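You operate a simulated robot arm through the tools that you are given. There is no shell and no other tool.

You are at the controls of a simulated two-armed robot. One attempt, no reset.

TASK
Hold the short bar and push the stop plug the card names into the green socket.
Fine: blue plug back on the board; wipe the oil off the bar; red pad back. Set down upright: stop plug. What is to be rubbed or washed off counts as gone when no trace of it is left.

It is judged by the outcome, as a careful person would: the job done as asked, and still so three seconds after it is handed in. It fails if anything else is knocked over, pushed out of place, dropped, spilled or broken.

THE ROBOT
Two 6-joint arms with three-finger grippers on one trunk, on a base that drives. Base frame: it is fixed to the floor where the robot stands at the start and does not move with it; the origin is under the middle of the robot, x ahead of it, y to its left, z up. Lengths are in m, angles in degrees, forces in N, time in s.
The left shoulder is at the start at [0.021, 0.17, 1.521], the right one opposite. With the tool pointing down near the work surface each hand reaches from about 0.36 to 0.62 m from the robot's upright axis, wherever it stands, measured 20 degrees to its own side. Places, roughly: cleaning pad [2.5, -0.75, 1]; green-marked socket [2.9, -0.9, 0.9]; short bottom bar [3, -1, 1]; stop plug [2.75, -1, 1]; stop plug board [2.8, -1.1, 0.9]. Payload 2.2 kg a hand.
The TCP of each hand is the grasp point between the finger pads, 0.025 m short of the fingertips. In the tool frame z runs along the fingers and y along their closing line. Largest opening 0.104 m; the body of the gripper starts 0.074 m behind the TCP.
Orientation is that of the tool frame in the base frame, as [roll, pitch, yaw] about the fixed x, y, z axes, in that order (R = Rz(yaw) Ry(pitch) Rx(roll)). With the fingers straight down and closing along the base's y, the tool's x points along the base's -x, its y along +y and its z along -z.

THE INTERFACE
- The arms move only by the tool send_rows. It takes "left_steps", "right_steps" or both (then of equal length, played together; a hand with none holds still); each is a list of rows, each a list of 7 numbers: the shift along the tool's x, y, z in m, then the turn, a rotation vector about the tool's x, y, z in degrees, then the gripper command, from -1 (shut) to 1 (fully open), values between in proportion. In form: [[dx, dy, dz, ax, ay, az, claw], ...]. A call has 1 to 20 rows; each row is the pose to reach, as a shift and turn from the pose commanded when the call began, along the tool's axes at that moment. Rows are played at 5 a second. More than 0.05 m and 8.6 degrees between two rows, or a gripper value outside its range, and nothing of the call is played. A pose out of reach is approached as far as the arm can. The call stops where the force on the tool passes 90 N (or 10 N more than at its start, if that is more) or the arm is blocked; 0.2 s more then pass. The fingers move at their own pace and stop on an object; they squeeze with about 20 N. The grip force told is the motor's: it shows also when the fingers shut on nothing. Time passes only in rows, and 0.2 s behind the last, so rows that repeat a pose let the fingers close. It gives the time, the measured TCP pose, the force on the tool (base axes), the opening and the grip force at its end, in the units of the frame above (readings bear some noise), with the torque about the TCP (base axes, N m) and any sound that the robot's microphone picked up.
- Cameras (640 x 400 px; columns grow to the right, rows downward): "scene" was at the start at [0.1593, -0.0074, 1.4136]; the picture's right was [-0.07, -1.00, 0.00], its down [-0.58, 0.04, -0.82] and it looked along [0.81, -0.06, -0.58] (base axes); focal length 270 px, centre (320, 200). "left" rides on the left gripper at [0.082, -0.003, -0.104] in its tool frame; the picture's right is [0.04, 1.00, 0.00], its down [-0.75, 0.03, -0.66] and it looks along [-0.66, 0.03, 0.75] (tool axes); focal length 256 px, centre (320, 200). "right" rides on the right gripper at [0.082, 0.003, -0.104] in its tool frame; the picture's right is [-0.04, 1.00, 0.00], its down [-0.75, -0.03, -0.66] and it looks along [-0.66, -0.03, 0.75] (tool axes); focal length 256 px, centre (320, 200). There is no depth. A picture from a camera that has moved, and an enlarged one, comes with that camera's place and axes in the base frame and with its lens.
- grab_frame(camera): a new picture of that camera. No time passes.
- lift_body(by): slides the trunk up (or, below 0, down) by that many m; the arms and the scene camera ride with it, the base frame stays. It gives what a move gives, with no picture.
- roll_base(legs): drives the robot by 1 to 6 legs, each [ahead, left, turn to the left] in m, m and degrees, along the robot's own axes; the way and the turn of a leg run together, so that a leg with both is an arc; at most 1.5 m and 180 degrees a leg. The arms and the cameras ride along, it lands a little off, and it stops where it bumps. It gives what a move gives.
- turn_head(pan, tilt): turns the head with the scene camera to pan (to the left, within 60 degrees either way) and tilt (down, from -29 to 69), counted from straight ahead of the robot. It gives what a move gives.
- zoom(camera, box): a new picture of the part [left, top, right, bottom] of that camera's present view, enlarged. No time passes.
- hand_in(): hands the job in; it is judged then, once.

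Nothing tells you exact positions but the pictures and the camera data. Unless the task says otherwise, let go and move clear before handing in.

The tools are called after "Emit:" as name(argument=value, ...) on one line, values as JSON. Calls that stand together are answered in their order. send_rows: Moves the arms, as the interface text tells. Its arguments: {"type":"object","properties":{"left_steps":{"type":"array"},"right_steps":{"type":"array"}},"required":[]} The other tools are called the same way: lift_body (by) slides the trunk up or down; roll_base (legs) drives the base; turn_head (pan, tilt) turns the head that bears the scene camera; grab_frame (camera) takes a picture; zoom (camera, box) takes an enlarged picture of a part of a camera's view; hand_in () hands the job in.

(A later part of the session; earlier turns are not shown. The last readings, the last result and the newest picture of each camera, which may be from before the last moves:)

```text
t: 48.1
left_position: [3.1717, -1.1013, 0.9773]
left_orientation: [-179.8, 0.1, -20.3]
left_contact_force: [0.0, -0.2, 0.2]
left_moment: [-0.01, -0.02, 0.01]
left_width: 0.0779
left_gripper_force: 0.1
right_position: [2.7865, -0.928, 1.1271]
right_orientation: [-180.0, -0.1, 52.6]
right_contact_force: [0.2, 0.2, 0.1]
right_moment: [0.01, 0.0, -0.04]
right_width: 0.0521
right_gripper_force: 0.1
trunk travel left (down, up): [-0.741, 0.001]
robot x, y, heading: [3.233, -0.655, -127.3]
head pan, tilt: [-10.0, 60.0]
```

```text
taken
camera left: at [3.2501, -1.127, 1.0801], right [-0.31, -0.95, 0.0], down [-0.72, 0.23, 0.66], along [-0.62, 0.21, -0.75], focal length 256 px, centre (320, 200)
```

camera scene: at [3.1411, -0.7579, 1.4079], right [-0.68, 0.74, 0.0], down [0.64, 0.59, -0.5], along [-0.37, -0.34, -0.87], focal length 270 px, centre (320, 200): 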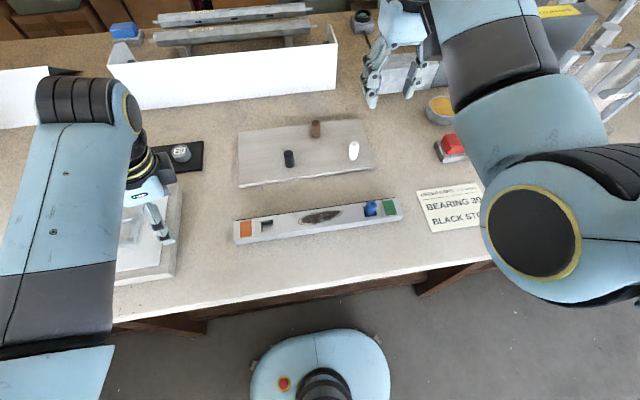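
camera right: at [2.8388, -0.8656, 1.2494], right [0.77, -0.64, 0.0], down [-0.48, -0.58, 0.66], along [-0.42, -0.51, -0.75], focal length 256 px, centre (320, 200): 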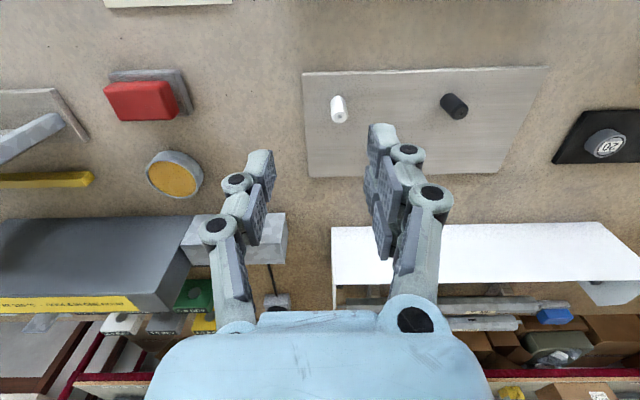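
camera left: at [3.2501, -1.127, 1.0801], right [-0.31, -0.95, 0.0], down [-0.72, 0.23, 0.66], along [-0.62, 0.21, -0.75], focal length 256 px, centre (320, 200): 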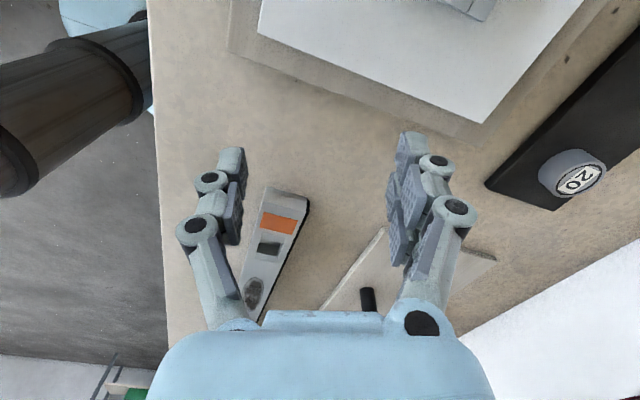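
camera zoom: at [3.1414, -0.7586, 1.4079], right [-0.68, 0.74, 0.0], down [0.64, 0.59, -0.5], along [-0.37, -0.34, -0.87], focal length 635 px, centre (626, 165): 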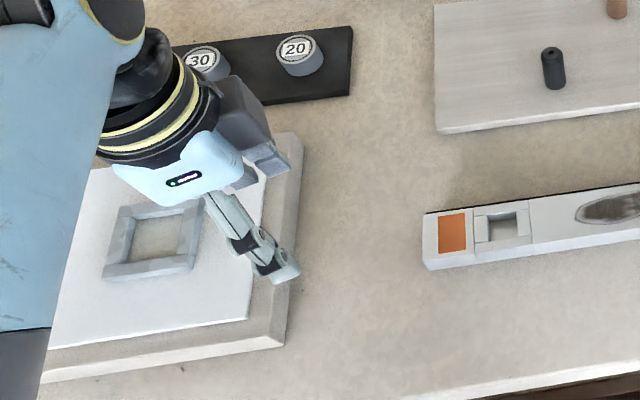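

Level again at z 0.977. I continue low over the gap to the bar's orange end, turning to -37°.

Emit:
send_rows(left_steps=[[-0.01, -0.003, 0.012, 0, 0, 6, 0.5], [-0.03, -0.0133, 0.012, 0, 0, 12, 0.5], [-0.055, -0.0244, 0.012, 0, 0, 17.5, 0.5], [-0.08, -0.0355, 0.012, 0, 0, 17.5, 0.5], [-0.1, -0.0444, 0.012, 0, 0, 17.5, 0.5], [-0.1198, -0.0532, 0.012, 0, 0, 17.5, 0.5], [-0.1198, -0.0532, 0.012, 0, 0, 17.5, 0.5]])

Emit:
zoom(camera="scene", box=[60, 130, 320, 300])

Emit:
grab_frame(camera="left")

```text
t: 49.4
left_position: [3.1625, -1.0855, 0.9532]
left_orientation: [179.6, -9.4, -37.3]
left_contact_force: [-0.2, 0.3, 0.0]
left_moment: [-0.03, -0.01, -0.02]
left_width: 0.078
left_gripper_force: 0.1
right_position: [2.7867, -0.9286, 1.1268]
right_orientation: [-180.0, 0.0, 52.5]
right_contact_force: [0.1, -0.9, 0.9]
right_moment: [-0.02, 0.01, 0.04]
right_width: 0.0519
right_gripper_force: 0.1
trunk travel left (down, up): [-0.741, 0.001]
robot x, y, heading: [3.2308, -0.6548, -127.4]
head pan, tilt: [-10.0, 60.0]
stopped in row 6 (left hand): the arm was blocked; the commanded pose is now the measured one
```

```text
2.35 times, centred on (190, 215) of scene
camera zoom: at [3.1416, -0.7589, 1.4079], right [-0.68, 0.74, 0.0], down [0.64, 0.59, -0.5], along [-0.37, -0.34, -0.87], focal length 635 px, centre (626, 165)
```

zoom: 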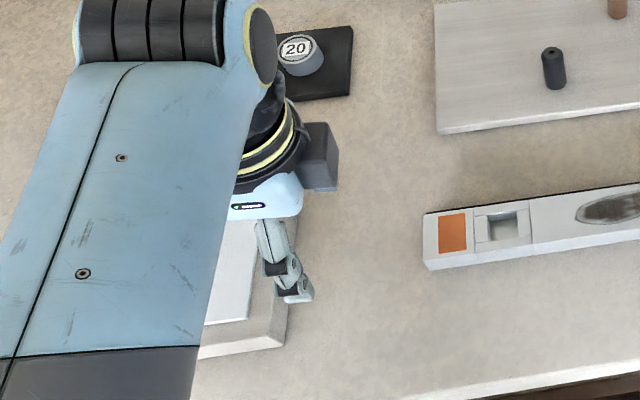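

```text
taken
camera left: at [3.2158, -1.1205, 1.0686], right [-0.58, -0.82, 0.01], down [-0.69, 0.5, 0.52], along [-0.43, 0.29, -0.85], focal length 256 px, centre (320, 200)
```

left: 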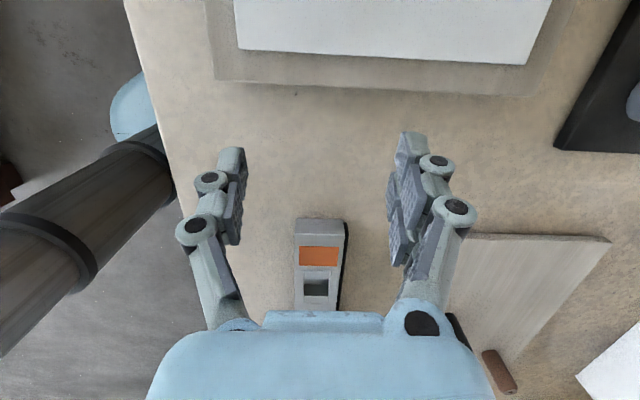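

Blocked again, with zero contact force, so it is a joint limit rather than contact. I'll undo the wrist turn and test how far in the hand goes unrotated.

Emit:
send_rows(left_steps=[[0.0, 0, -0.005, 0, -4.7, 0, 0.5], [0.0, 0, -0.012, 0, -9.4, 0, 0.5], [0.0, 0, -0.015, 0, -9.4, 0, 0.5]])

Emit:
send_rows(left_steps=[[0, 0, 0, 0, 0, -8.5, 0.5], [0, 0, 0, 0, 0, -17, 0.5], [0, 0, 0, 0, 0, -25.5, 0.5], [0, 0, 0, 0, 0, -34, 0.5], [0, 0, 0, 0, 0, -42.5, 0.5], [0, 0, 0, 0, 0, -51, 0.5], [0, 0, 0, 0, 0, -59.5, 0.5], [0, 0, 0, 0, 0, -68, 0.5], [0, 0, 0, 0, 0, -76.5, 0.5], [0, 0, 0, 0, 0, -85, 0.5], [0, 0, 0, 0, 0, -90, 0.5]])

Emit:
grab_frame(camera="scene")

```text
t: 50.2
left_position: [3.1598, -1.0829, 0.9682]
left_orientation: [179.6, 0.1, -37.5]
left_contact_force: [0.7, 0.2, -0.7]
left_moment: [0.03, 0.02, 0.0]
left_width: 0.0784
left_gripper_force: 0.2
right_position: [2.787, -0.9274, 1.1259]
right_orientation: [-180.0, 0.0, 52.6]
right_contact_force: [-1.0, -0.5, -0.3]
right_moment: [-0.01, 0.01, -0.02]
right_width: 0.052
right_gripper_force: 0.0
trunk travel left (down, up): [-0.741, 0.001]
robot x, y, heading: [3.2325, -0.6566, -127.4]
head pan, tilt: [-10.0, 60.0]
```

```text
t: 52.6
left_position: [3.1597, -1.0826, 0.9687]
left_orientation: [-179.9, 0.4, 52.7]
left_contact_force: [0.1, 0.8, -0.2]
left_moment: [0.02, 0.01, -0.02]
left_width: 0.0779
left_gripper_force: 0.0
right_position: [2.7858, -0.9279, 1.1266]
right_orientation: [180.0, 0.1, 52.7]
right_contact_force: [-0.3, -0.3, -0.1]
right_moment: [0.0, -0.01, -0.03]
right_width: 0.0521
right_gripper_force: 0.0
trunk travel left (down, up): [-0.741, 0.001]
robot x, y, heading: [3.2365, -0.6595, -127.5]
head pan, tilt: [-10.0, 60.0]
```

```text
taken
camera scene: at [3.1416, -0.7588, 1.4079], right [-0.68, 0.74, 0.0], down [0.64, 0.59, -0.5], along [-0.37, -0.34, -0.87], focal length 270 px, centre (320, 200)
```

scene: 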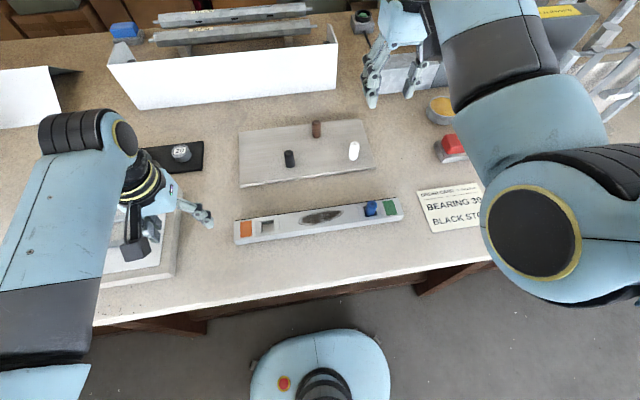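

Rotation in place is fine. Now I test moving inward over the bar end with the hand unrotated.

Emit:
send_rows(left_steps=[[0.002, -0.022, 0, 0, 0, 0, 0.5], [0.004, -0.044, 0, 0, 0, 0, 0.5], [0.006, -0.066, 0, 0, 0, 0, 0.5], [0.007, -0.088, 0, 0, 0, 0, 0.5], [0.0083, -0.1093, 0, 0, 0, 0, 0.5], [0.0083, -0.1093, 0, 0, 0, 0, 0.5]])

Emit:
grab_frame(camera="scene")

```text
t: 53.7
left_position: [3.167, -1.0818, 0.9546]
left_orientation: [170.4, 0.6, 52.7]
left_contact_force: [0.4, -0.3, 0.2]
left_moment: [-0.04, 0.03, 0.02]
left_width: 0.0779
left_gripper_force: 0.0
right_position: [2.7861, -0.9297, 1.1258]
right_orientation: [-180.0, 0.0, 52.6]
right_contact_force: [0.3, -0.4, 0.2]
right_moment: [-0.02, 0.03, -0.01]
right_width: 0.0519
right_gripper_force: 0.0
trunk travel left (down, up): [-0.741, 0.001]
robot x, y, heading: [3.2334, -0.6546, -127.5]
head pan, tilt: [-10.0, 60.0]
stopped in row 5 (left hand): the arm was blocked; the commanded pose is now the measured one
```

```text
taken
camera scene: at [3.1419, -0.7591, 1.4079], right [-0.68, 0.74, 0.0], down [0.64, 0.59, -0.5], along [-0.37, -0.34, -0.87], focal length 270 px, centre (320, 200)
```

scene: 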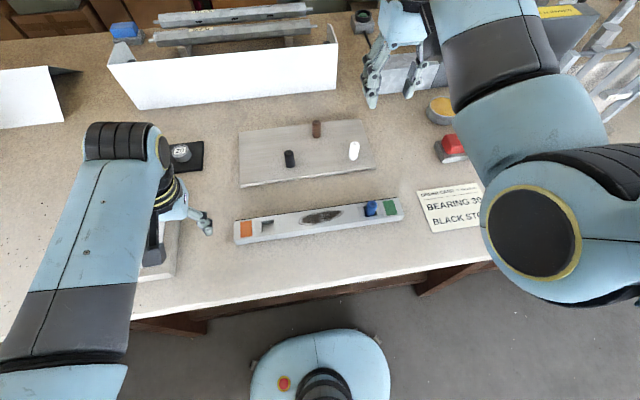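

Same block when unrotated, so part of the arm itself is probably obstructed. I look at the left elbow and upper arm.

Emit:
turn_head(pan=50, tilt=50)

Emit:
grab_frame(camera="scene")

Emit:
turn_head(pan=50, tilt=10)

Emit:
grab_frame(camera="scene")

```text
t: 55.0
left_position: [3.167, -1.0826, 0.9549]
left_orientation: [170.4, 0.6, 52.7]
left_contact_force: [0.3, 1.2, -0.1]
left_moment: [0.0, 0.01, -0.02]
left_width: 0.0781
left_gripper_force: 0.0
right_position: [2.7862, -0.9288, 1.1275]
right_orientation: [-179.9, 0.0, 52.6]
right_contact_force: [-0.7, -0.5, -0.5]
right_moment: [0.02, -0.01, 0.0]
right_width: 0.052
right_gripper_force: 0.1
trunk travel left (down, up): [-0.741, 0.001]
robot x, y, heading: [3.2365, -0.6563, -127.6]
head pan, tilt: [50.0, 50.0]
```

```text
taken
camera scene: at [3.2074, -0.7889, 1.4205], right [-0.98, -0.22, 0.0], down [-0.17, 0.75, -0.64], along [0.14, -0.63, -0.77], focal length 270 px, centre (320, 200)
```

scene: 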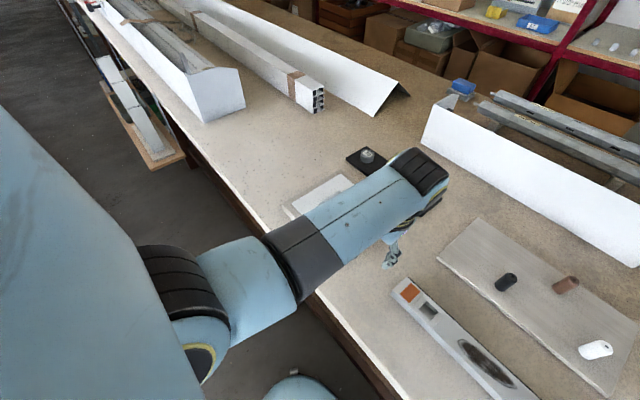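

```text
t: 56.1
left_position: [3.1657, -1.0814, 0.9551]
left_orientation: [170.4, 0.7, 52.7]
left_contact_force: [0.6, 0.0, 0.5]
left_moment: [0.05, 0.0, -0.01]
left_width: 0.0777
left_gripper_force: 0.1
right_position: [2.7862, -0.9282, 1.1262]
right_orientation: [-180.0, 0.0, 52.6]
right_contact_force: [0.4, -0.4, 1.3]
right_moment: [0.0, -0.01, -0.01]
right_width: 0.0517
right_gripper_force: 0.1
trunk travel left (down, up): [-0.741, 0.001]
robot x, y, heading: [3.2336, -0.6558, -127.4]
head pan, tilt: [50.0, 10.0]
```

```text
taken
camera scene: at [3.211, -0.8045, 1.4823], right [-0.98, -0.22, 0.0], down [-0.04, 0.17, -0.98], along [0.21, -0.96, -0.17], focal length 270 px, centre (320, 200)
```

scene: 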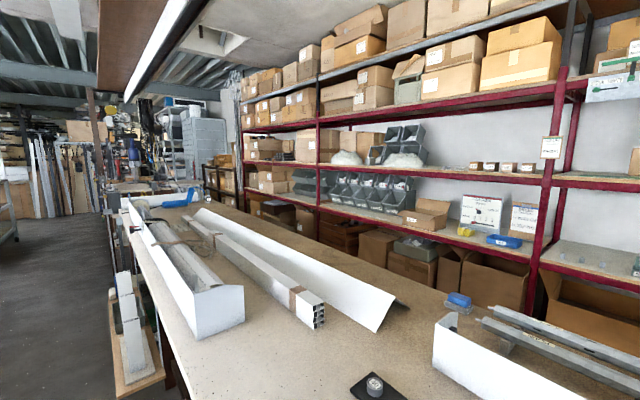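

The forearm is nearly horizontal with the elbow folded right under the shoulder beside my trunk, so I am too close to the bar for inward reach. I level the left hand, raise it and back the base off about 8 cm.

Emit:
send_rows(left_steps=[[0.0, 0.005, -0.005, 5, 0, 0, 0.5], [0.0, 0.01, -0.015, 9.6, 0, 0, 0.5], [0.0, 0.02, -0.03, 9.6, 0, 0, 0.5]])

Emit:
roll_base(legs=[[-0.08, 0, 0]])

Emit:
turn_head(pan=0, tilt=50)

Emit:
grab_frame(camera="scene")

```text
t: 56.9
left_position: [3.1775, -1.0914, 0.9891]
left_orientation: [-179.7, 0.6, 52.6]
left_contact_force: [-0.3, -0.1, 0.5]
left_moment: [0.0, 0.03, 0.0]
left_width: 0.0781
left_gripper_force: 0.1
right_position: [2.7862, -0.9274, 1.1263]
right_orientation: [180.0, 0.0, 52.6]
right_contact_force: [-0.5, -0.2, -0.1]
right_moment: [-0.03, 0.01, 0.01]
right_width: 0.0521
right_gripper_force: 0.0
trunk travel left (down, up): [-0.741, 0.001]
robot x, y, heading: [3.2321, -0.659, -127.5]
head pan, tilt: [50.0, 10.0]
```

```text
t: 58.0
left_position: [3.2276, -1.0257, 0.9882]
left_orientation: [-180.0, 0.7, 52.7]
left_contact_force: [-0.1, -0.2, 0.9]
left_moment: [-0.05, 0.02, 0.01]
left_width: 0.0777
left_gripper_force: 0.1
right_position: [2.8366, -0.8645, 1.1269]
right_orientation: [-180.0, 0.1, 52.6]
right_contact_force: [0.8, 0.9, 0.3]
right_moment: [-0.03, -0.01, 0.0]
right_width: 0.0522
right_gripper_force: 0.0
trunk travel left (down, up): [-0.741, 0.001]
robot x, y, heading: [3.2813, -0.594, -127.1]
head pan, tilt: [50.0, 10.0]
```

```text
t: 59.1
left_position: [3.2253, -1.0278, 0.9879]
left_orientation: [-179.9, 0.6, 52.7]
left_contact_force: [0.5, -0.3, -0.7]
left_moment: [0.0, 0.01, -0.02]
left_width: 0.0783
left_gripper_force: 0.1
right_position: [2.8355, -0.8642, 1.1267]
right_orientation: [179.9, 0.1, 52.6]
right_contact_force: [0.0, -0.4, 0.6]
right_moment: [0.01, 0.02, 0.0]
right_width: 0.0521
right_gripper_force: 0.1
trunk travel left (down, up): [-0.741, 0.001]
robot x, y, heading: [3.2852, -0.5941, -127.6]
head pan, tilt: [0.0, 50.0]
```

```text
taken
camera scene: at [3.1929, -0.7111, 1.4206], right [-0.8, 0.61, 0.0], down [0.46, 0.61, -0.64], along [-0.39, -0.51, -0.77], focal length 270 px, centre (320, 200)
```

scene: 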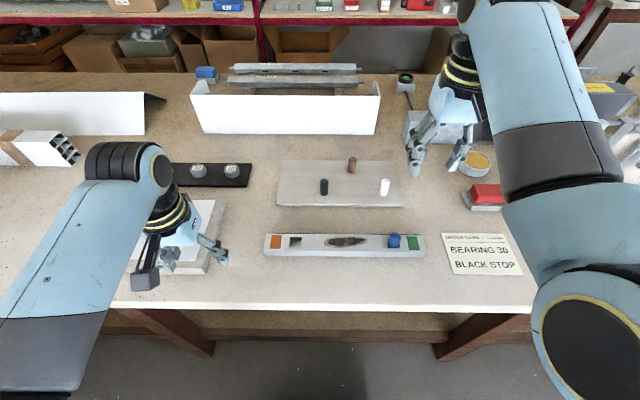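

Now I move the left hand forward and inward over the bar's orange end again.

Emit:
send_rows(left_steps=[[-0.025, -0.01, 0, 0, 0, 0, 0.5], [-0.05, -0.03, 0, 0, 0, 0, 0.5], [-0.07, -0.05, 0, 0, 0, 0, 0.5], [-0.075, -0.08, 0, 0, 0, 0, 0.5], [-0.0751, -0.105, 0, 0, 0, 0, 0.5], [-0.0751, -0.1282, 0, 0, 0, 0, 0.5], [-0.0751, -0.1282, 0, 0, 0, 0, 0.5]])

Emit:
grab_frame(camera="scene")

```text
t: 60.6
left_position: [3.1639, -1.0653, 0.9664]
left_orientation: [171.8, -0.3, 54.9]
left_contact_force: [-0.2, 0.0, 0.7]
left_moment: [0.0, 0.0, 0.01]
left_width: 0.0779
left_gripper_force: 0.1
right_position: [2.8352, -0.8648, 1.1269]
right_orientation: [180.0, 0.1, 52.6]
right_contact_force: [-0.1, -0.1, 0.6]
right_moment: [-0.02, 0.02, -0.01]
right_width: 0.052
right_gripper_force: 0.0
trunk travel left (down, up): [-0.741, 0.001]
robot x, y, heading: [3.2803, -0.5931, -127.5]
head pan, tilt: [0.0, 50.0]
stopped in row 7 (left hand): the arm was blocked; the commanded pose is now the measured one
```

```text
taken
camera scene: at [3.1929, -0.7113, 1.4205], right [-0.79, 0.61, 0.0], down [0.47, 0.61, -0.64], along [-0.39, -0.51, -0.77], focal length 270 px, centre (320, 200)
```

scene: 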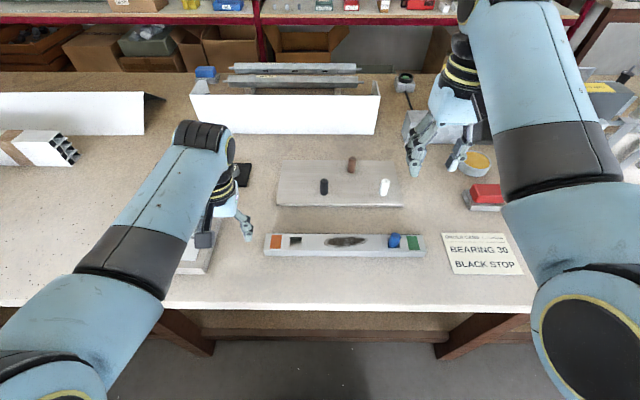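

Blocked again at about 0.2 m left of my centre line regardless of distance. I test whether the right hand can go inward, to understand the limit.

Emit:
send_rows(right_steps=[[0, 0, 0.03, 0, 0, 0, 0], [0, 0, 0.06, 0, 0, 0, 0], [0, 0, 0.09, 0, 0, 0, 0], [0, 0.02, 0.09, 0, 0, 0, 0], [0, 0.04, 0.09, 0, 0, 0, 0], [0, 0.06, 0.09, 0, 0, 0, 0], [0, 0.08, 0.09, 0, 0, 0, 0], [0, 0.1, 0.09, 0, 0, 0, 0], [0, 0.1, 0.09, 0, 0, 0, 0]])

Emit:
grab_frame(camera="scene")

```text
t: 62.6
left_position: [3.1638, -1.0639, 0.967]
left_orientation: [171.9, -0.3, 54.9]
left_contact_force: [-0.4, -0.3, 0.3]
left_moment: [0.01, 0.01, -0.02]
left_width: 0.0782
left_gripper_force: 0.1
right_position: [2.8414, -0.8768, 1.0235]
right_orientation: [-172.7, 0.1, 49.6]
right_contact_force: [-0.7, 0.1, -0.9]
right_moment: [0.04, 0.01, 0.03]
right_width: 0.0521
right_gripper_force: 0.1
trunk travel left (down, up): [-0.741, 0.001]
robot x, y, heading: [3.2824, -0.5924, -127.5]
head pan, tilt: [0.0, 50.0]
stopped in row 9 (right hand): the arm was blocked; the commanded pose is now the measured one
```

```text
taken
camera scene: at [3.1928, -0.7113, 1.4205], right [-0.79, 0.61, 0.0], down [0.47, 0.61, -0.64], along [-0.39, -0.51, -0.77], focal length 270 px, centre (320, 200)
```

scene: 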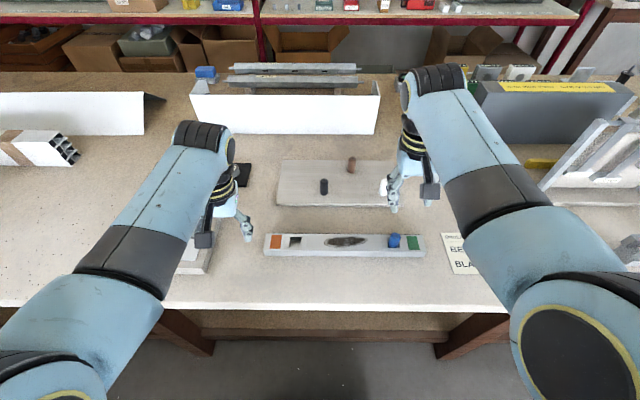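

The right hand shows the same inward limit. I look at the right elbow for contact with the bench or trunk.

Emit:
turn_head(pan=-55, tilt=60)

Emit:
grab_frame(camera="scene")

Emit:
turn_head(pan=-60, tilt=20)

Emit:
grab_frame(camera="scene")

Emit:
turn_head(pan=-30, tilt=69)

Emit:
grab_frame(camera="scene")

```text
t: 63.9
left_position: [3.1636, -1.0657, 0.9671]
left_orientation: [171.8, -0.4, 55.0]
left_contact_force: [-0.5, 0.0, -0.4]
left_moment: [0.04, 0.01, 0.0]
left_width: 0.078
left_gripper_force: 0.0
right_position: [2.8426, -0.8768, 1.024]
right_orientation: [-172.9, 0.2, 49.7]
right_contact_force: [0.1, 0.0, -0.5]
right_moment: [-0.02, 0.0, 0.02]
right_width: 0.0521
right_gripper_force: 0.0
trunk travel left (down, up): [-0.741, 0.001]
robot x, y, heading: [3.2815, -0.5934, -127.4]
head pan, tilt: [-55.0, 60.0]
```

```text
taken
camera scene: at [3.1728, -0.6473, 1.4079], right [0.04, 1.0, 0.0], down [0.87, -0.04, -0.5], along [-0.5, 0.02, -0.87], focal length 270 px, centre (320, 200)
```

scene: 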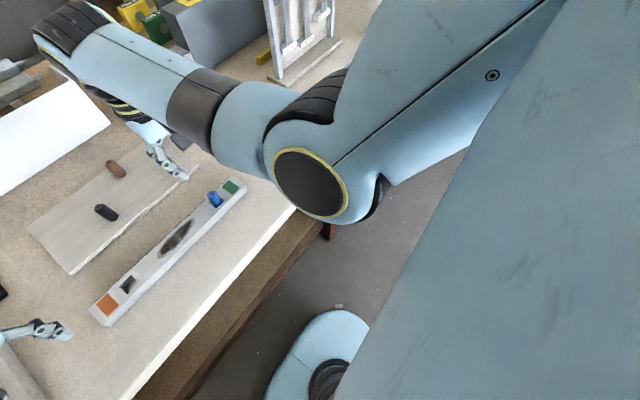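

```text
t: 64.9
left_position: [3.1623, -1.0634, 0.9675]
left_orientation: [171.8, -0.2, 55.1]
left_contact_force: [0.5, -0.6, -0.8]
left_moment: [-0.01, 0.0, 0.02]
left_width: 0.0778
left_gripper_force: 0.0
right_position: [2.8412, -0.8762, 1.0226]
right_orientation: [-172.9, 0.2, 49.7]
right_contact_force: [0.2, -1.1, 0.2]
right_moment: [0.03, 0.01, 0.0]
right_width: 0.0518
right_gripper_force: 0.1
trunk travel left (down, up): [-0.741, 0.001]
robot x, y, heading: [3.2796, -0.5982, -127.2]
head pan, tilt: [-60.0, 20.0]
```

```text
taken
camera scene: at [3.1471, -0.6381, 1.466], right [0.13, 0.99, 0.0], down [0.34, -0.04, -0.94], along [-0.93, 0.12, -0.34], focal length 270 px, centre (320, 200)
```

scene: 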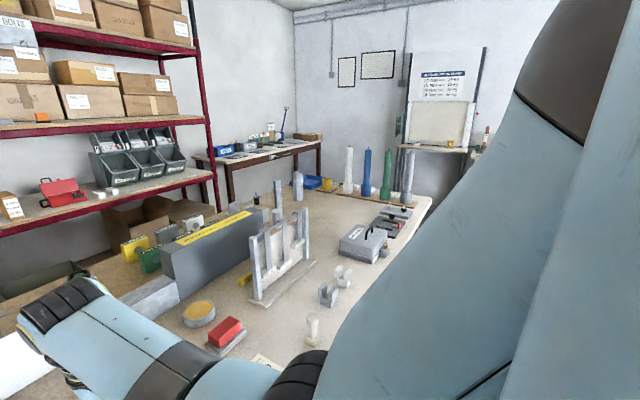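

```text
t: 66.1
left_position: [3.1631, -1.0636, 0.9679]
left_orientation: [171.8, -0.3, 55.0]
left_contact_force: [-0.6, 0.2, 0.0]
left_moment: [-0.01, -0.02, -0.03]
left_width: 0.0779
left_gripper_force: 0.1
right_position: [2.8418, -0.8772, 1.0231]
right_orientation: [-172.8, 0.2, 49.7]
right_contact_force: [-0.4, -0.9, -0.9]
right_moment: [-0.01, 0.0, 0.03]
right_width: 0.052
right_gripper_force: 0.1
trunk travel left (down, up): [-0.741, 0.001]
robot x, y, heading: [3.2809, -0.5919, -127.2]
head pan, tilt: [-30.0, 68.8]
```

```text
taken
camera scene: at [3.1877, -0.6715, 1.3986], right [-0.38, 0.92, 0.0], down [0.86, 0.36, -0.36], along [-0.34, -0.14, -0.93], focal length 270 px, centre (320, 200)
```

scene: 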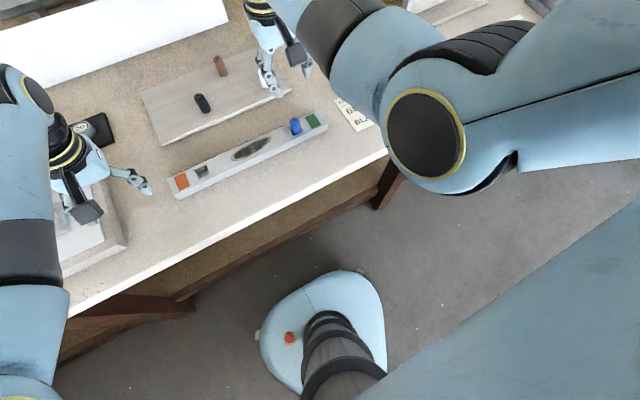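

The elbows are folded beside the trunk; vertical hands can't go inward past about 0.18–0.2 m, but a tilted hand should reach the bar end. I level the left hand, turn it 90°, then will tilt the fingers inward.

Emit:
send_rows(left_steps=[[0.0, 0.01, -0.01, 4, 0, 0, 0.5], [0.0, 0.02, -0.02, 8.2, 0, 0, 0.5], [0.0, 0.02, -0.02, 8.2, 0, 0, 0.5]], right_steps=[[0.0, -0.01, 0, -3.5, 0, 0, 0], [0.0, -0.02, 0, -7.1, 0, 0, 0], [0.0, -0.03, 0, -7.1, 0, 0, 0]])

Emit:
send_rows(left_steps=[[0, 0, 0, 0, 0, 8.5, 0.5], [0, 0, 0, 0, 0, 17, 0.5], [0, 0, 0, 0, 0, 25.5, 0.5], [0, 0, 0, 0, 0, 34, 0.5], [0, 0, 0, 0, 0, 42.5, 0.5], [0, 0, 0, 0, 0, 51, 0.5], [0, 0, 0, 0, 0, 59.5, 0.5], [0, 0, 0, 0, 0, 68, 0.5], [0, 0, 0, 0, 0, 76.5, 0.5], [0, 0, 0, 0, 0, 85, 0.5], [0, 0, 0, 0, 0, 92, 0.5], [0, 0, 0, 0, 0, 92, 0.5]])

Emit:
turn_head(pan=0, tilt=55)

Emit:
grab_frame(camera="scene")

```text
t: 66.9
left_position: [3.1762, -1.0733, 0.9895]
left_orientation: [-180.0, -0.3, 54.9]
left_contact_force: [0.8, 0.4, 0.5]
left_moment: [0.0, 0.03, 0.02]
left_width: 0.0778
left_gripper_force: 0.1
right_position: [2.8199, -0.8562, 1.027]
right_orientation: [179.9, 0.1, 49.8]
right_contact_force: [0.5, -0.7, -0.1]
right_moment: [-0.01, 0.01, -0.03]
right_width: 0.0519
right_gripper_force: 0.1
trunk travel left (down, up): [-0.741, 0.001]
robot x, y, heading: [3.2823, -0.5922, -127.3]
head pan, tilt: [-30.0, 68.8]
```

```text
t: 69.5
left_position: [3.1758, -1.0746, 0.9898]
left_orientation: [-179.6, -0.1, -37.2]
left_contact_force: [0.3, 0.4, 0.4]
left_moment: [0.0, 0.0, 0.0]
left_width: 0.0778
left_gripper_force: 0.1
right_position: [2.8206, -0.8572, 1.0273]
right_orientation: [179.9, 0.0, 49.7]
right_contact_force: [-0.2, 0.7, 0.3]
right_moment: [0.02, 0.0, 0.0]
right_width: 0.0521
right_gripper_force: 0.0
trunk travel left (down, up): [-0.741, 0.001]
robot x, y, heading: [3.2833, -0.5933, -127.5]
head pan, tilt: [-30.0, 68.8]
```

```text
t: 70.5
left_position: [3.1761, -1.0746, 0.9895]
left_orientation: [-179.7, 0.0, -37.1]
left_contact_force: [-0.2, 0.2, 0.3]
left_moment: [-0.02, -0.02, 0.01]
left_width: 0.0782
left_gripper_force: 0.0
right_position: [2.8203, -0.8567, 1.0272]
right_orientation: [-180.0, 0.3, 49.7]
right_contact_force: [-0.7, -0.3, 0.0]
right_moment: [0.0, -0.01, 0.01]
right_width: 0.052
right_gripper_force: 0.0
trunk travel left (down, up): [-0.741, 0.001]
robot x, y, heading: [3.2797, -0.5945, -127.2]
head pan, tilt: [0.0, 55.0]
```

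```text
taken
camera scene: at [3.1956, -0.7072, 1.4139], right [-0.79, 0.61, 0.0], down [0.5, 0.65, -0.57], along [-0.35, -0.46, -0.82], focal length 270 px, centre (320, 200)
```

scene: 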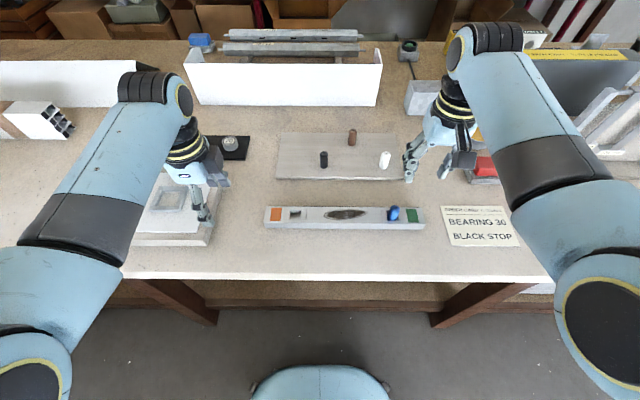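

Rotation works. Now I swing the fingers inward (tilt about 32°) toward the orange end of the bar while keeping the wrist where it is.

Emit:
send_rows(left_steps=[[-0.0153, 0.001, 0, 0, -4, 0, 0.5], [-0.0306, 0.002, 0, 0, -8, 0, 0.5], [-0.0457, 0.003, 0.0, 0, -12, 0, 0.5], [-0.0606, 0.004, 0.0, 0, -16, 0, 0.5], [-0.0752, 0.005, 0, 0, -20, 0, 0.5], [-0.0895, 0.006, 0, 0, -24, 0, 0.5], [-0.1033, 0.007, 0, 0, -28, 0, 0.5], [-0.1126, 0.0076, 0, 0, -32, 0, 0.5], [-0.1126, 0.0076, 0, 0, -32, 0, 0.5]])

Emit:
grab_frame(camera="scene")

Emit:
grab_frame(camera="left")

```text
t: 72.5
left_position: [3.0835, -1.0128, 0.9901]
left_orientation: [-179.7, 32.1, -36.8]
left_contact_force: [-0.5, -0.4, -0.7]
left_moment: [-0.01, -0.02, 0.01]
left_width: 0.0781
left_gripper_force: 0.1
right_position: [2.8196, -0.8573, 1.0264]
right_orientation: [180.0, 0.2, 49.7]
right_contact_force: [-0.2, -0.3, -0.2]
right_moment: [-0.01, -0.01, 0.0]
right_width: 0.0521
right_gripper_force: 0.1
trunk travel left (down, up): [-0.741, 0.001]
robot x, y, heading: [3.2812, -0.5943, -127.5]
head pan, tilt: [0.0, 55.0]
```

```text
taken
camera scene: at [3.1956, -0.7071, 1.414], right [-0.79, 0.61, 0.0], down [0.5, 0.65, -0.57], along [-0.35, -0.46, -0.82], focal length 270 px, centre (320, 200)
```

scene: 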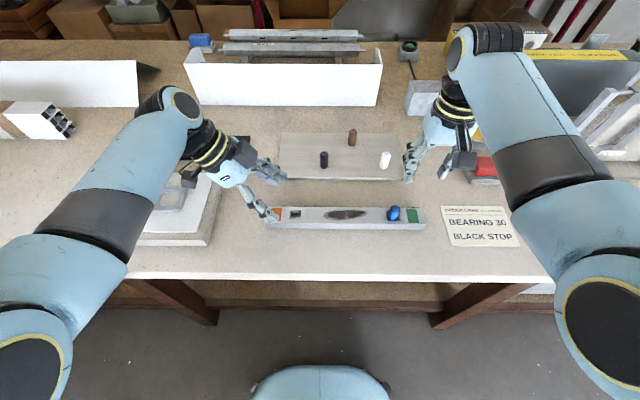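

```text
taken
camera left: at [3.1839, -1.0852, 1.0342], right [-0.57, -0.82, -0.03], down [-0.25, 0.15, 0.96], along [-0.78, 0.56, -0.29], focal length 256 px, centre (320, 200)
```

left: 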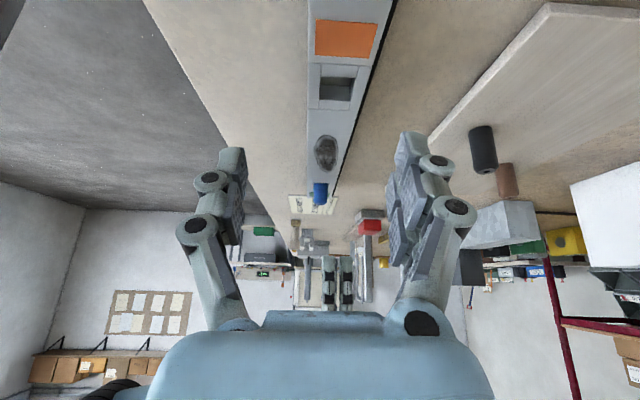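

The tilted approach works: the left fingers are now above the orange end, with the bar between them in view. I zoom the left camera to centre it precisely.

Emit:
zoom(camera="left", box=[220, 0, 460, 200])

Emit:
zoom(camera="scene", box=[180, 130, 360, 250])

```text
2.00 times, centred on (340, 100) of left
camera zoom: at [3.1839, -1.0852, 1.0342], right [-0.57, -0.82, -0.03], down [-0.25, 0.15, 0.96], along [-0.78, 0.56, -0.29], focal length 512 px, centre (280, 400)
```

zoom: 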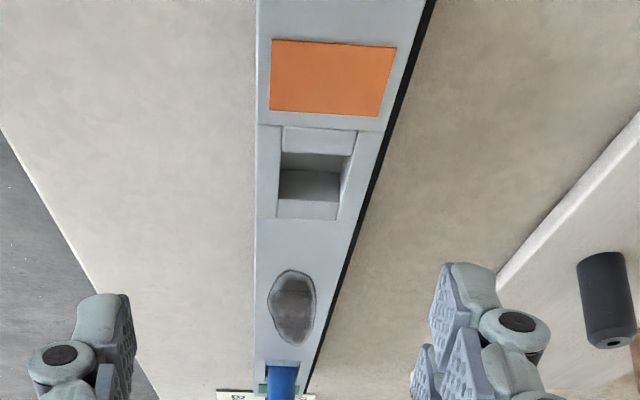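

```text
3.33 times, centred on (270, 190) of scene
camera zoom: at [3.1956, -0.7071, 1.414], right [-0.79, 0.61, 0.0], down [0.5, 0.65, -0.57], along [-0.35, -0.46, -0.82], focal length 900 px, centre (487, 233)
```

zoom: 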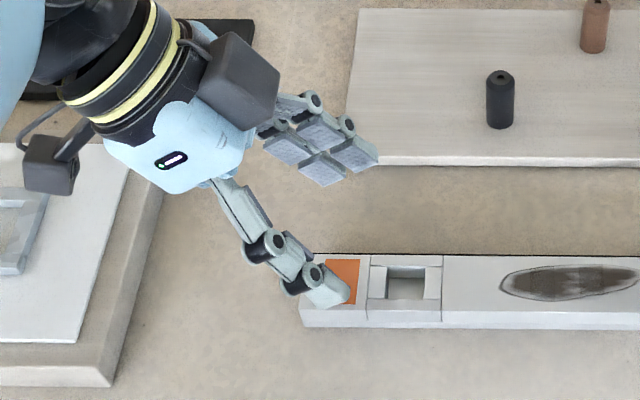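

Matching both cameras puts the bar's top at z ≈ 0.896 (bench ≈ 0.876) and the bar's centre line about 13 mm ahead of my fingers. The left hand can hold the orange end for the final push; first I'll do the blue plug, wiping etc. with the right hand, so I withdraw the left hand and raise it.

Emit:
send_rows(left_steps=[[0.01, 0, -0.02, 0, 4, 0, 0.5], [0.025, 0, -0.03, 0, 8, 0, 0.5], [0.04, 0, -0.03, 0, 12, 0, 0.5], [0.055, 0.0, -0.03, 0, 16, 0, 0.5], [0.07, 0.0, -0.03, 0, 20, 0, 0.5], [0.085, 0.0, -0.03, 0, 24, 0, 0.5], [0.1, 0.0, -0.03, 0, 28, 0, 0.5], [0.11, 0.0, -0.03, 0, 32, 0, 0.5], [0.11, 0.0, -0.03, 0, 32, 0, 0.5]])

Emit:
grab_frame(camera="scene")

```text
t: 74.5
left_position: [3.1702, -1.0772, 0.9578]
left_orientation: [-179.7, 0.0, -37.1]
left_contact_force: [-0.5, 0.5, 0.1]
left_moment: [0.04, -0.03, 0.0]
left_width: 0.078
left_gripper_force: 0.0
right_position: [2.8189, -0.8577, 1.0276]
right_orientation: [180.0, 0.2, 49.7]
right_contact_force: [0.7, 0.7, 1.0]
right_moment: [0.0, -0.01, -0.02]
right_width: 0.0521
right_gripper_force: 0.1
trunk travel left (down, up): [-0.741, 0.001]
robot x, y, heading: [3.2831, -0.5929, -127.5]
head pan, tilt: [0.0, 55.0]
```

```text
taken
camera scene: at [3.1958, -0.7074, 1.414], right [-0.79, 0.61, 0.0], down [0.5, 0.65, -0.57], along [-0.35, -0.46, -0.82], focal length 270 px, centre (320, 200)
```

scene: 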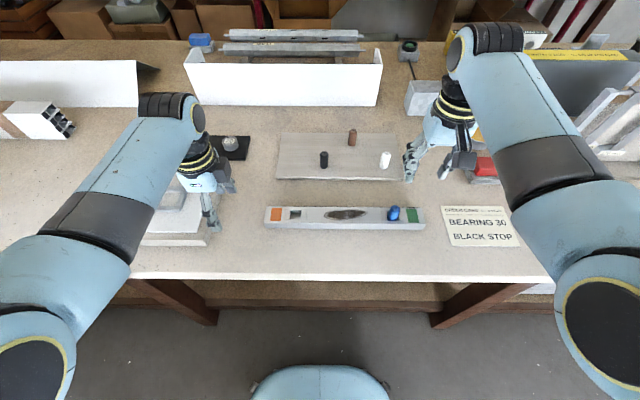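

Now I raise the left hand clear and drive to the spot where the right hand can reach socket, oil and board vertically (left 0.17, ahead 0.08).

Emit:
send_rows(left_steps=[[0, 0.01, -0.03, 0, 0, 0, 0.5], [0, 0.03, -0.06, 0, 0, 0, 0.5], [0, 0.05, -0.09, 0, 0, 0, 0.5], [0, 0.05, -0.1, 0, 0, 0, 0.5]])

Emit:
roll_base(legs=[[0, 0.17, 0], [0.08, 0, 0]])

Emit:
turn_head(pan=-20, tilt=60)

Emit:
grab_frame(camera="scene")

Emit:
grab_frame(camera="right")

```text
t: 75.5
left_position: [3.1383, -1.1185, 1.0579]
left_orientation: [-179.7, -0.1, -37.1]
left_contact_force: [-1.2, -0.2, 0.3]
left_moment: [-0.01, -0.02, 0.01]
left_width: 0.0781
left_gripper_force: 0.1
right_position: [2.8212, -0.8568, 1.0284]
right_orientation: [-180.0, 0.2, 49.7]
right_contact_force: [-0.5, -0.2, 0.0]
right_moment: [-0.03, 0.03, 0.01]
right_width: 0.0519
right_gripper_force: 0.0
trunk travel left (down, up): [-0.741, 0.001]
robot x, y, heading: [3.2844, -0.5889, -127.4]
head pan, tilt: [0.0, 55.0]
```

```text
t: 77.6
left_position: [3.2216, -1.2858, 1.0566]
left_orientation: [-179.6, 0.1, -37.1]
left_contact_force: [-1.2, -0.6, -0.4]
left_moment: [0.05, -0.02, -0.01]
left_width: 0.0778
left_gripper_force: 0.0
right_position: [2.903, -1.0235, 1.0261]
right_orientation: [-180.0, 0.1, 49.6]
right_contact_force: [-0.3, -0.5, -0.3]
right_moment: [0.02, -0.03, 0.0]
right_width: 0.0522
right_gripper_force: 0.1
trunk travel left (down, up): [-0.741, 0.001]
robot x, y, heading: [3.363, -0.759, -127.3]
head pan, tilt: [0.0, 55.0]
```

```text
t: 78.4
left_position: [3.2214, -1.283, 1.0573]
left_orientation: [-179.7, 0.0, -37.2]
left_contact_force: [-0.7, 0.3, 0.4]
left_moment: [0.0, -0.03, 0.02]
left_width: 0.0784
left_gripper_force: 0.0
right_position: [2.904, -1.0224, 1.0275]
right_orientation: [180.0, 0.2, 49.7]
right_contact_force: [1.1, -0.9, -0.8]
right_moment: [-0.01, 0.01, -0.02]
right_width: 0.0517
right_gripper_force: 0.2
trunk travel left (down, up): [-0.741, 0.001]
robot x, y, heading: [3.3654, -0.7598, -127.0]
head pan, tilt: [-20.0, 60.0]
```

```text
taken
camera scene: at [3.2672, -0.8504, 1.408], right [-0.54, 0.84, 0.0], down [0.73, 0.47, -0.5], along [-0.42, -0.27, -0.87], focal length 270 px, centre (320, 200)
```

scene: 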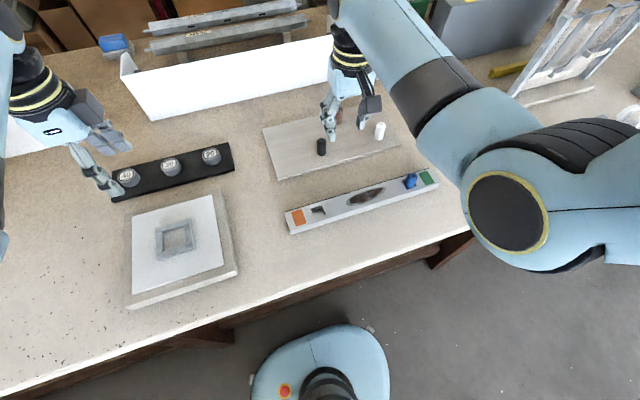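

```text
taken
camera right: at [2.9597, -0.9614, 1.1307], right [0.74, -0.68, 0.0], down [-0.51, -0.55, 0.66], along [-0.45, -0.49, -0.75], focal length 256 px, centre (320, 200)
```

right: 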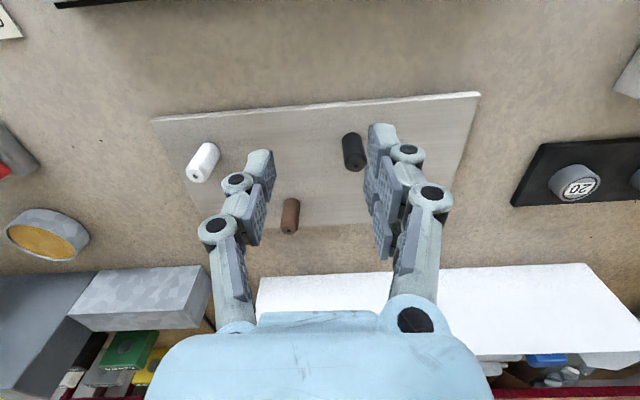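

The base is where I want it. I bring the right hand above the blue plug.

Emit:
send_rows(right_steps=[[0.02, -0.025, 0.005, 0, 0, -1, 0], [0.04, -0.05, 0.01, 0, 0, -2.25, 0], [0.06, -0.077, 0.015, 0, 0, -2.25, 0], [0.08, -0.103, 0.02, 0, 0, -2.25, 0], [0.101, -0.1289, 0.0275, 0, 0, -2.25, 0], [0.101, -0.1289, 0.0275, 0, 0, -2.25, 0]])

Emit:
grab_frame(camera="right")

Emit:
grab_frame(camera="scene")

```text
t: 79.8
left_position: [3.2218, -1.2837, 1.0562]
left_orientation: [-179.7, 0.2, -37.1]
left_contact_force: [-0.7, 0.0, -0.2]
left_moment: [0.02, 0.01, 0.0]
left_width: 0.0781
left_gripper_force: 0.0
right_position: [2.8692, -0.8619, 0.9993]
right_orientation: [180.0, 0.1, 52.0]
right_contact_force: [0.5, 0.1, 0.2]
right_moment: [0.0, 0.0, 0.04]
right_width: 0.0522
right_gripper_force: 0.1
trunk travel left (down, up): [-0.741, 0.001]
robot x, y, heading: [3.3645, -0.7622, -127.4]
head pan, tilt: [-20.0, 60.0]
```

```text
taken
camera right: at [2.9235, -0.8001, 1.1022], right [0.76, -0.65, 0.0], down [-0.49, -0.57, 0.66], along [-0.43, -0.5, -0.75], focal length 256 px, centre (320, 200)
```

right: 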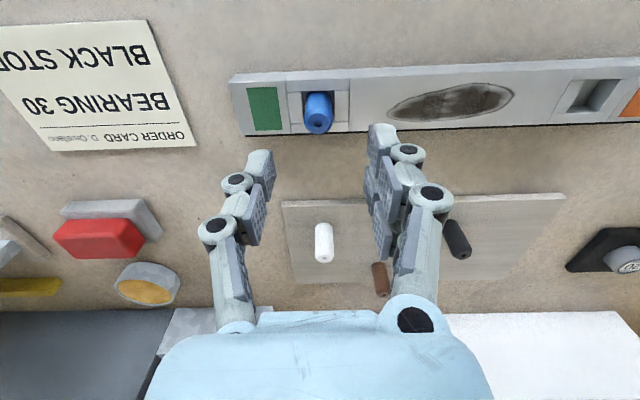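

```text
taken
camera scene: at [3.2669, -0.8518, 1.4079], right [-0.54, 0.84, 0.0], down [0.73, 0.47, -0.5], along [-0.42, -0.27, -0.87], focal length 270 px, centre (320, 200)
```

scene: 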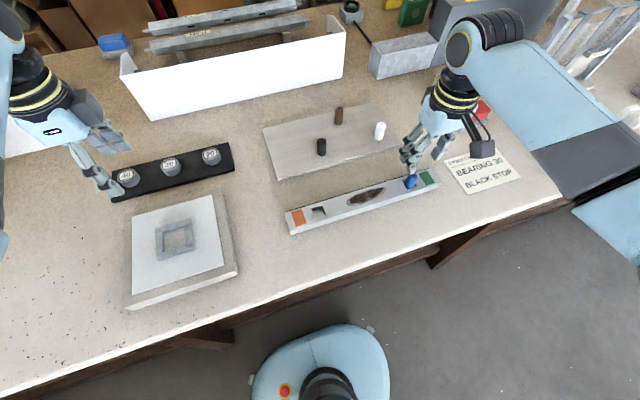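

The plug top appears almost exactly at the projected grasp line. I zoom to check the alignment and tilt.

Emit:
zoom(camera="right", box=[240, 60, 400, 160])

Emit:
zoom(camera="scene", box=[370, 110, 470, 210])

```text
4.00 times, centred on (320, 110) of right
camera zoom: at [2.9235, -0.8001, 1.1022], right [0.76, -0.65, 0.0], down [-0.49, -0.57, 0.66], along [-0.43, -0.5, -0.75], focal length 1024 px, centre (320, 560)
```

zoom: 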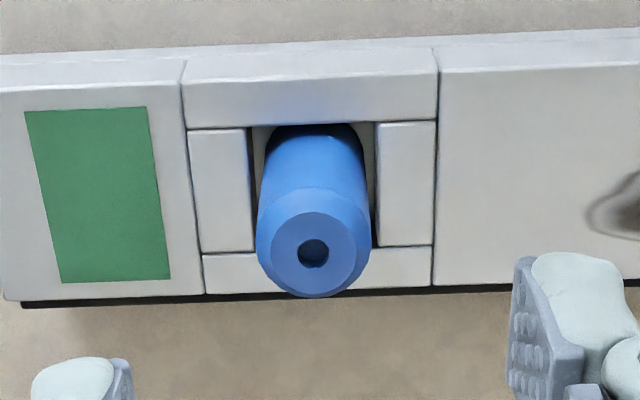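

```text
4.00 times, centred on (420, 160) of scene
camera zoom: at [3.2669, -0.8518, 1.4079], right [-0.54, 0.84, 0.0], down [0.73, 0.47, -0.5], along [-0.42, -0.27, -0.87], focal length 1080 px, centre (-80, 360)
```

zoom: 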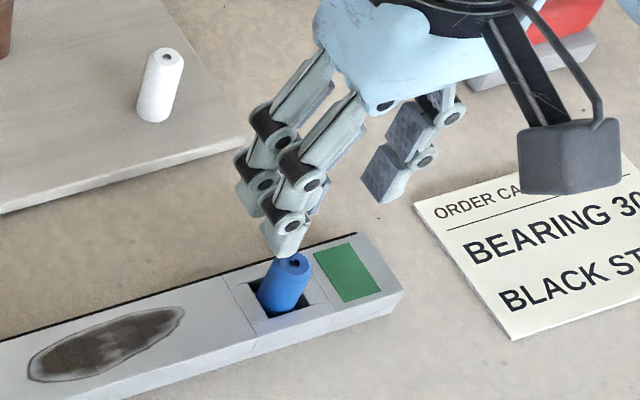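

Alignment is within 2 mm. I lower, close on the blue plug, and lift it a little.

Emit:
send_rows(right_steps=[[0, 0, 0.025, 0, 0, 0, 0], [0, 0, 0.05, 0, 0, 0, 0], [0, -0.001, 0.066, 0, 0, 0, 0], [0, -0.001, 0.066, 0, 0, 0, -0.3], [0, -0.001, 0.066, 0, 0, 0, -0.7], [0, -0.001, 0.066, 0, 0, 0, -1], [0, -0.001, 0.066, 0, 0, 0, -1]])

Emit:
grab_frame(camera="right")

```text
t: 81.4
left_position: [3.2209, -1.2831, 1.0569]
left_orientation: [-179.7, 0.0, -37.0]
left_contact_force: [0.3, 0.1, 0.6]
left_moment: [0.01, 0.0, -0.01]
left_width: 0.0779
left_gripper_force: 0.1
right_position: [2.8685, -0.8628, 0.9344]
right_orientation: [-180.0, 0.1, 51.9]
right_contact_force: [0.0, -0.4, -0.3]
right_moment: [-0.01, 0.0, -0.03]
right_width: 0.0208
right_gripper_force: 19.4
trunk travel left (down, up): [-0.741, 0.001]
robot x, y, heading: [3.3636, -0.7572, -127.5]
head pan, tilt: [-20.0, 60.0]
```

```text
taken
camera right: at [2.9224, -0.7996, 1.037], right [0.76, -0.65, 0.0], down [-0.49, -0.57, 0.66], along [-0.43, -0.5, -0.75], focal length 256 px, centre (320, 200)
```

right: 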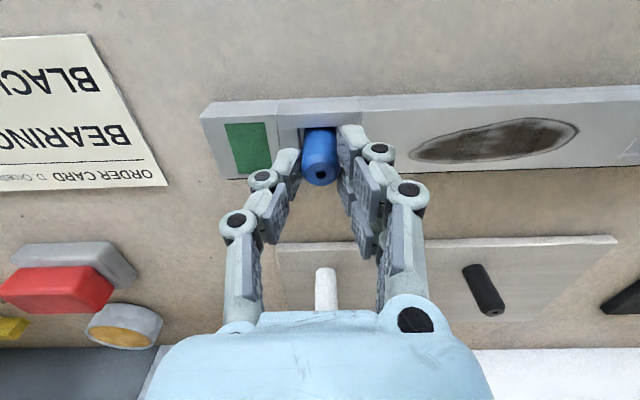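

Gripped at 20.8 mm width. I lift gently and watch that the bar stays down.

Emit:
send_rows(right_steps=[[0, 0, -0.006, 0, 0, 0, -1], [0, 0, -0.012, 0, 0, 0, -1], [0, 0, -0.018, 0, 0, 0, -1], [0, 0, -0.024, 0, 0, 0, -1]])

Emit:
zoom(camera="scene", box=[270, 110, 470, 240])

Emit:
zoom(camera="right", box=[200, 60, 440, 210])

```text
t: 82.4
left_position: [3.2207, -1.2837, 1.057]
left_orientation: [-179.7, 0.0, -37.0]
left_contact_force: [-0.5, 0.6, -0.5]
left_moment: [-0.01, -0.02, -0.04]
left_width: 0.078
left_gripper_force: 0.1
right_position: [2.8699, -0.8606, 0.9573]
right_orientation: [180.0, 0.2, 51.9]
right_contact_force: [-0.4, 0.6, -0.3]
right_moment: [0.01, 0.04, -0.02]
right_width: 0.0212
right_gripper_force: 20.0
trunk travel left (down, up): [-0.741, 0.001]
robot x, y, heading: [3.3675, -0.7581, -127.4]
head pan, tilt: [-20.0, 60.0]
```

```text
3.08 times, centred on (370, 175) of scene
camera zoom: at [3.2668, -0.8508, 1.4079], right [-0.54, 0.84, 0.0], down [0.73, 0.47, -0.5], along [-0.42, -0.27, -0.87], focal length 831 px, centre (166, 277)
```

zoom: 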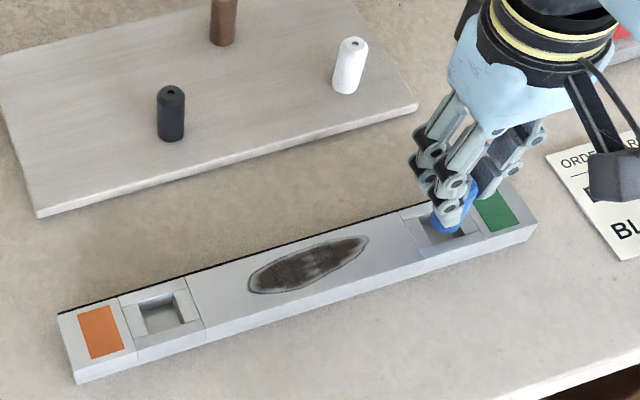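

```text
2.67 times, centred on (320, 135) of right
camera zoom: at [2.9233, -0.7991, 1.0613], right [0.76, -0.65, 0.0], down [-0.49, -0.57, 0.66], along [-0.43, -0.5, -0.75], focal length 683 px, centre (320, 373)
```

zoom: 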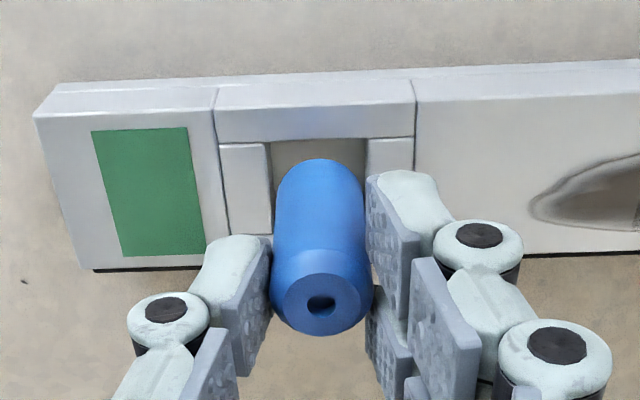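

The plug comes out freely with the bar unmoved. I carry it over the board to the free spot between the white and black plugs.

Emit:
send_rows(right_steps=[[0, 0, -0.015, 0, 0, 0, -1], [0, 0, -0.03, 0, 0, 0, -1], [-0.02, 0.01, -0.04, 0, 0, 0, -1], [-0.05, 0.025, -0.05, 0, 0, 0, -1], [-0.085, 0.043, -0.05, 0, 0, 0, -1], [-0.12, 0.061, -0.05, 0, 0, 0, -1], [-0.14, 0.071, -0.05, 0, 0, 0, -1], [-0.1556, 0.0787, -0.05, 0, 0, 0, -1], [-0.1556, 0.0787, -0.05, 0, 0, 0, -1]])

Emit:
grab_frame(camera="right")

Emit:
zoom(camera="scene", box=[250, 90, 450, 220])

```text
t: 84.4
left_position: [3.2221, -1.2843, 1.0567]
left_orientation: [-179.7, 0.0, -37.2]
left_contact_force: [0.5, -0.1, 0.7]
left_moment: [-0.05, 0.0, 0.01]
left_width: 0.0779
left_gripper_force: 0.1
right_position: [2.8342, -1.0305, 1.0085]
right_orientation: [180.0, 0.2, 51.9]
right_contact_force: [-0.1, -0.5, 0.3]
right_moment: [-0.02, -0.01, -0.01]
right_width: 0.021
right_gripper_force: 19.9
trunk travel left (down, up): [-0.741, 0.001]
robot x, y, heading: [3.3661, -0.7652, -127.4]
head pan, tilt: [-20.0, 60.0]
```

```text
taken
camera right: at [2.8887, -0.9691, 1.1111], right [0.76, -0.65, 0.0], down [-0.49, -0.57, 0.66], along [-0.43, -0.5, -0.75], focal length 256 px, centre (320, 200)
```

right: 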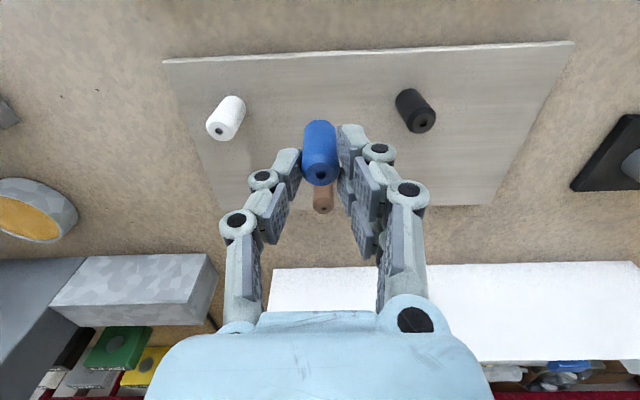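

```text
3.08 times, centred on (350, 155) of scene
camera zoom: at [3.2668, -0.8505, 1.4079], right [-0.54, 0.84, 0.0], down [0.73, 0.47, -0.5], along [-0.42, -0.27, -0.87], focal length 831 px, centre (228, 338)
```

zoom: 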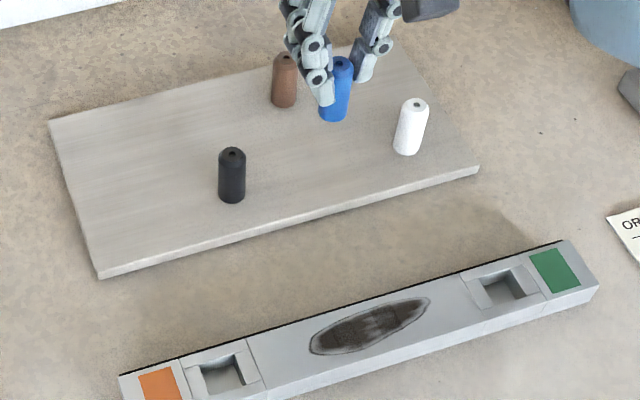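

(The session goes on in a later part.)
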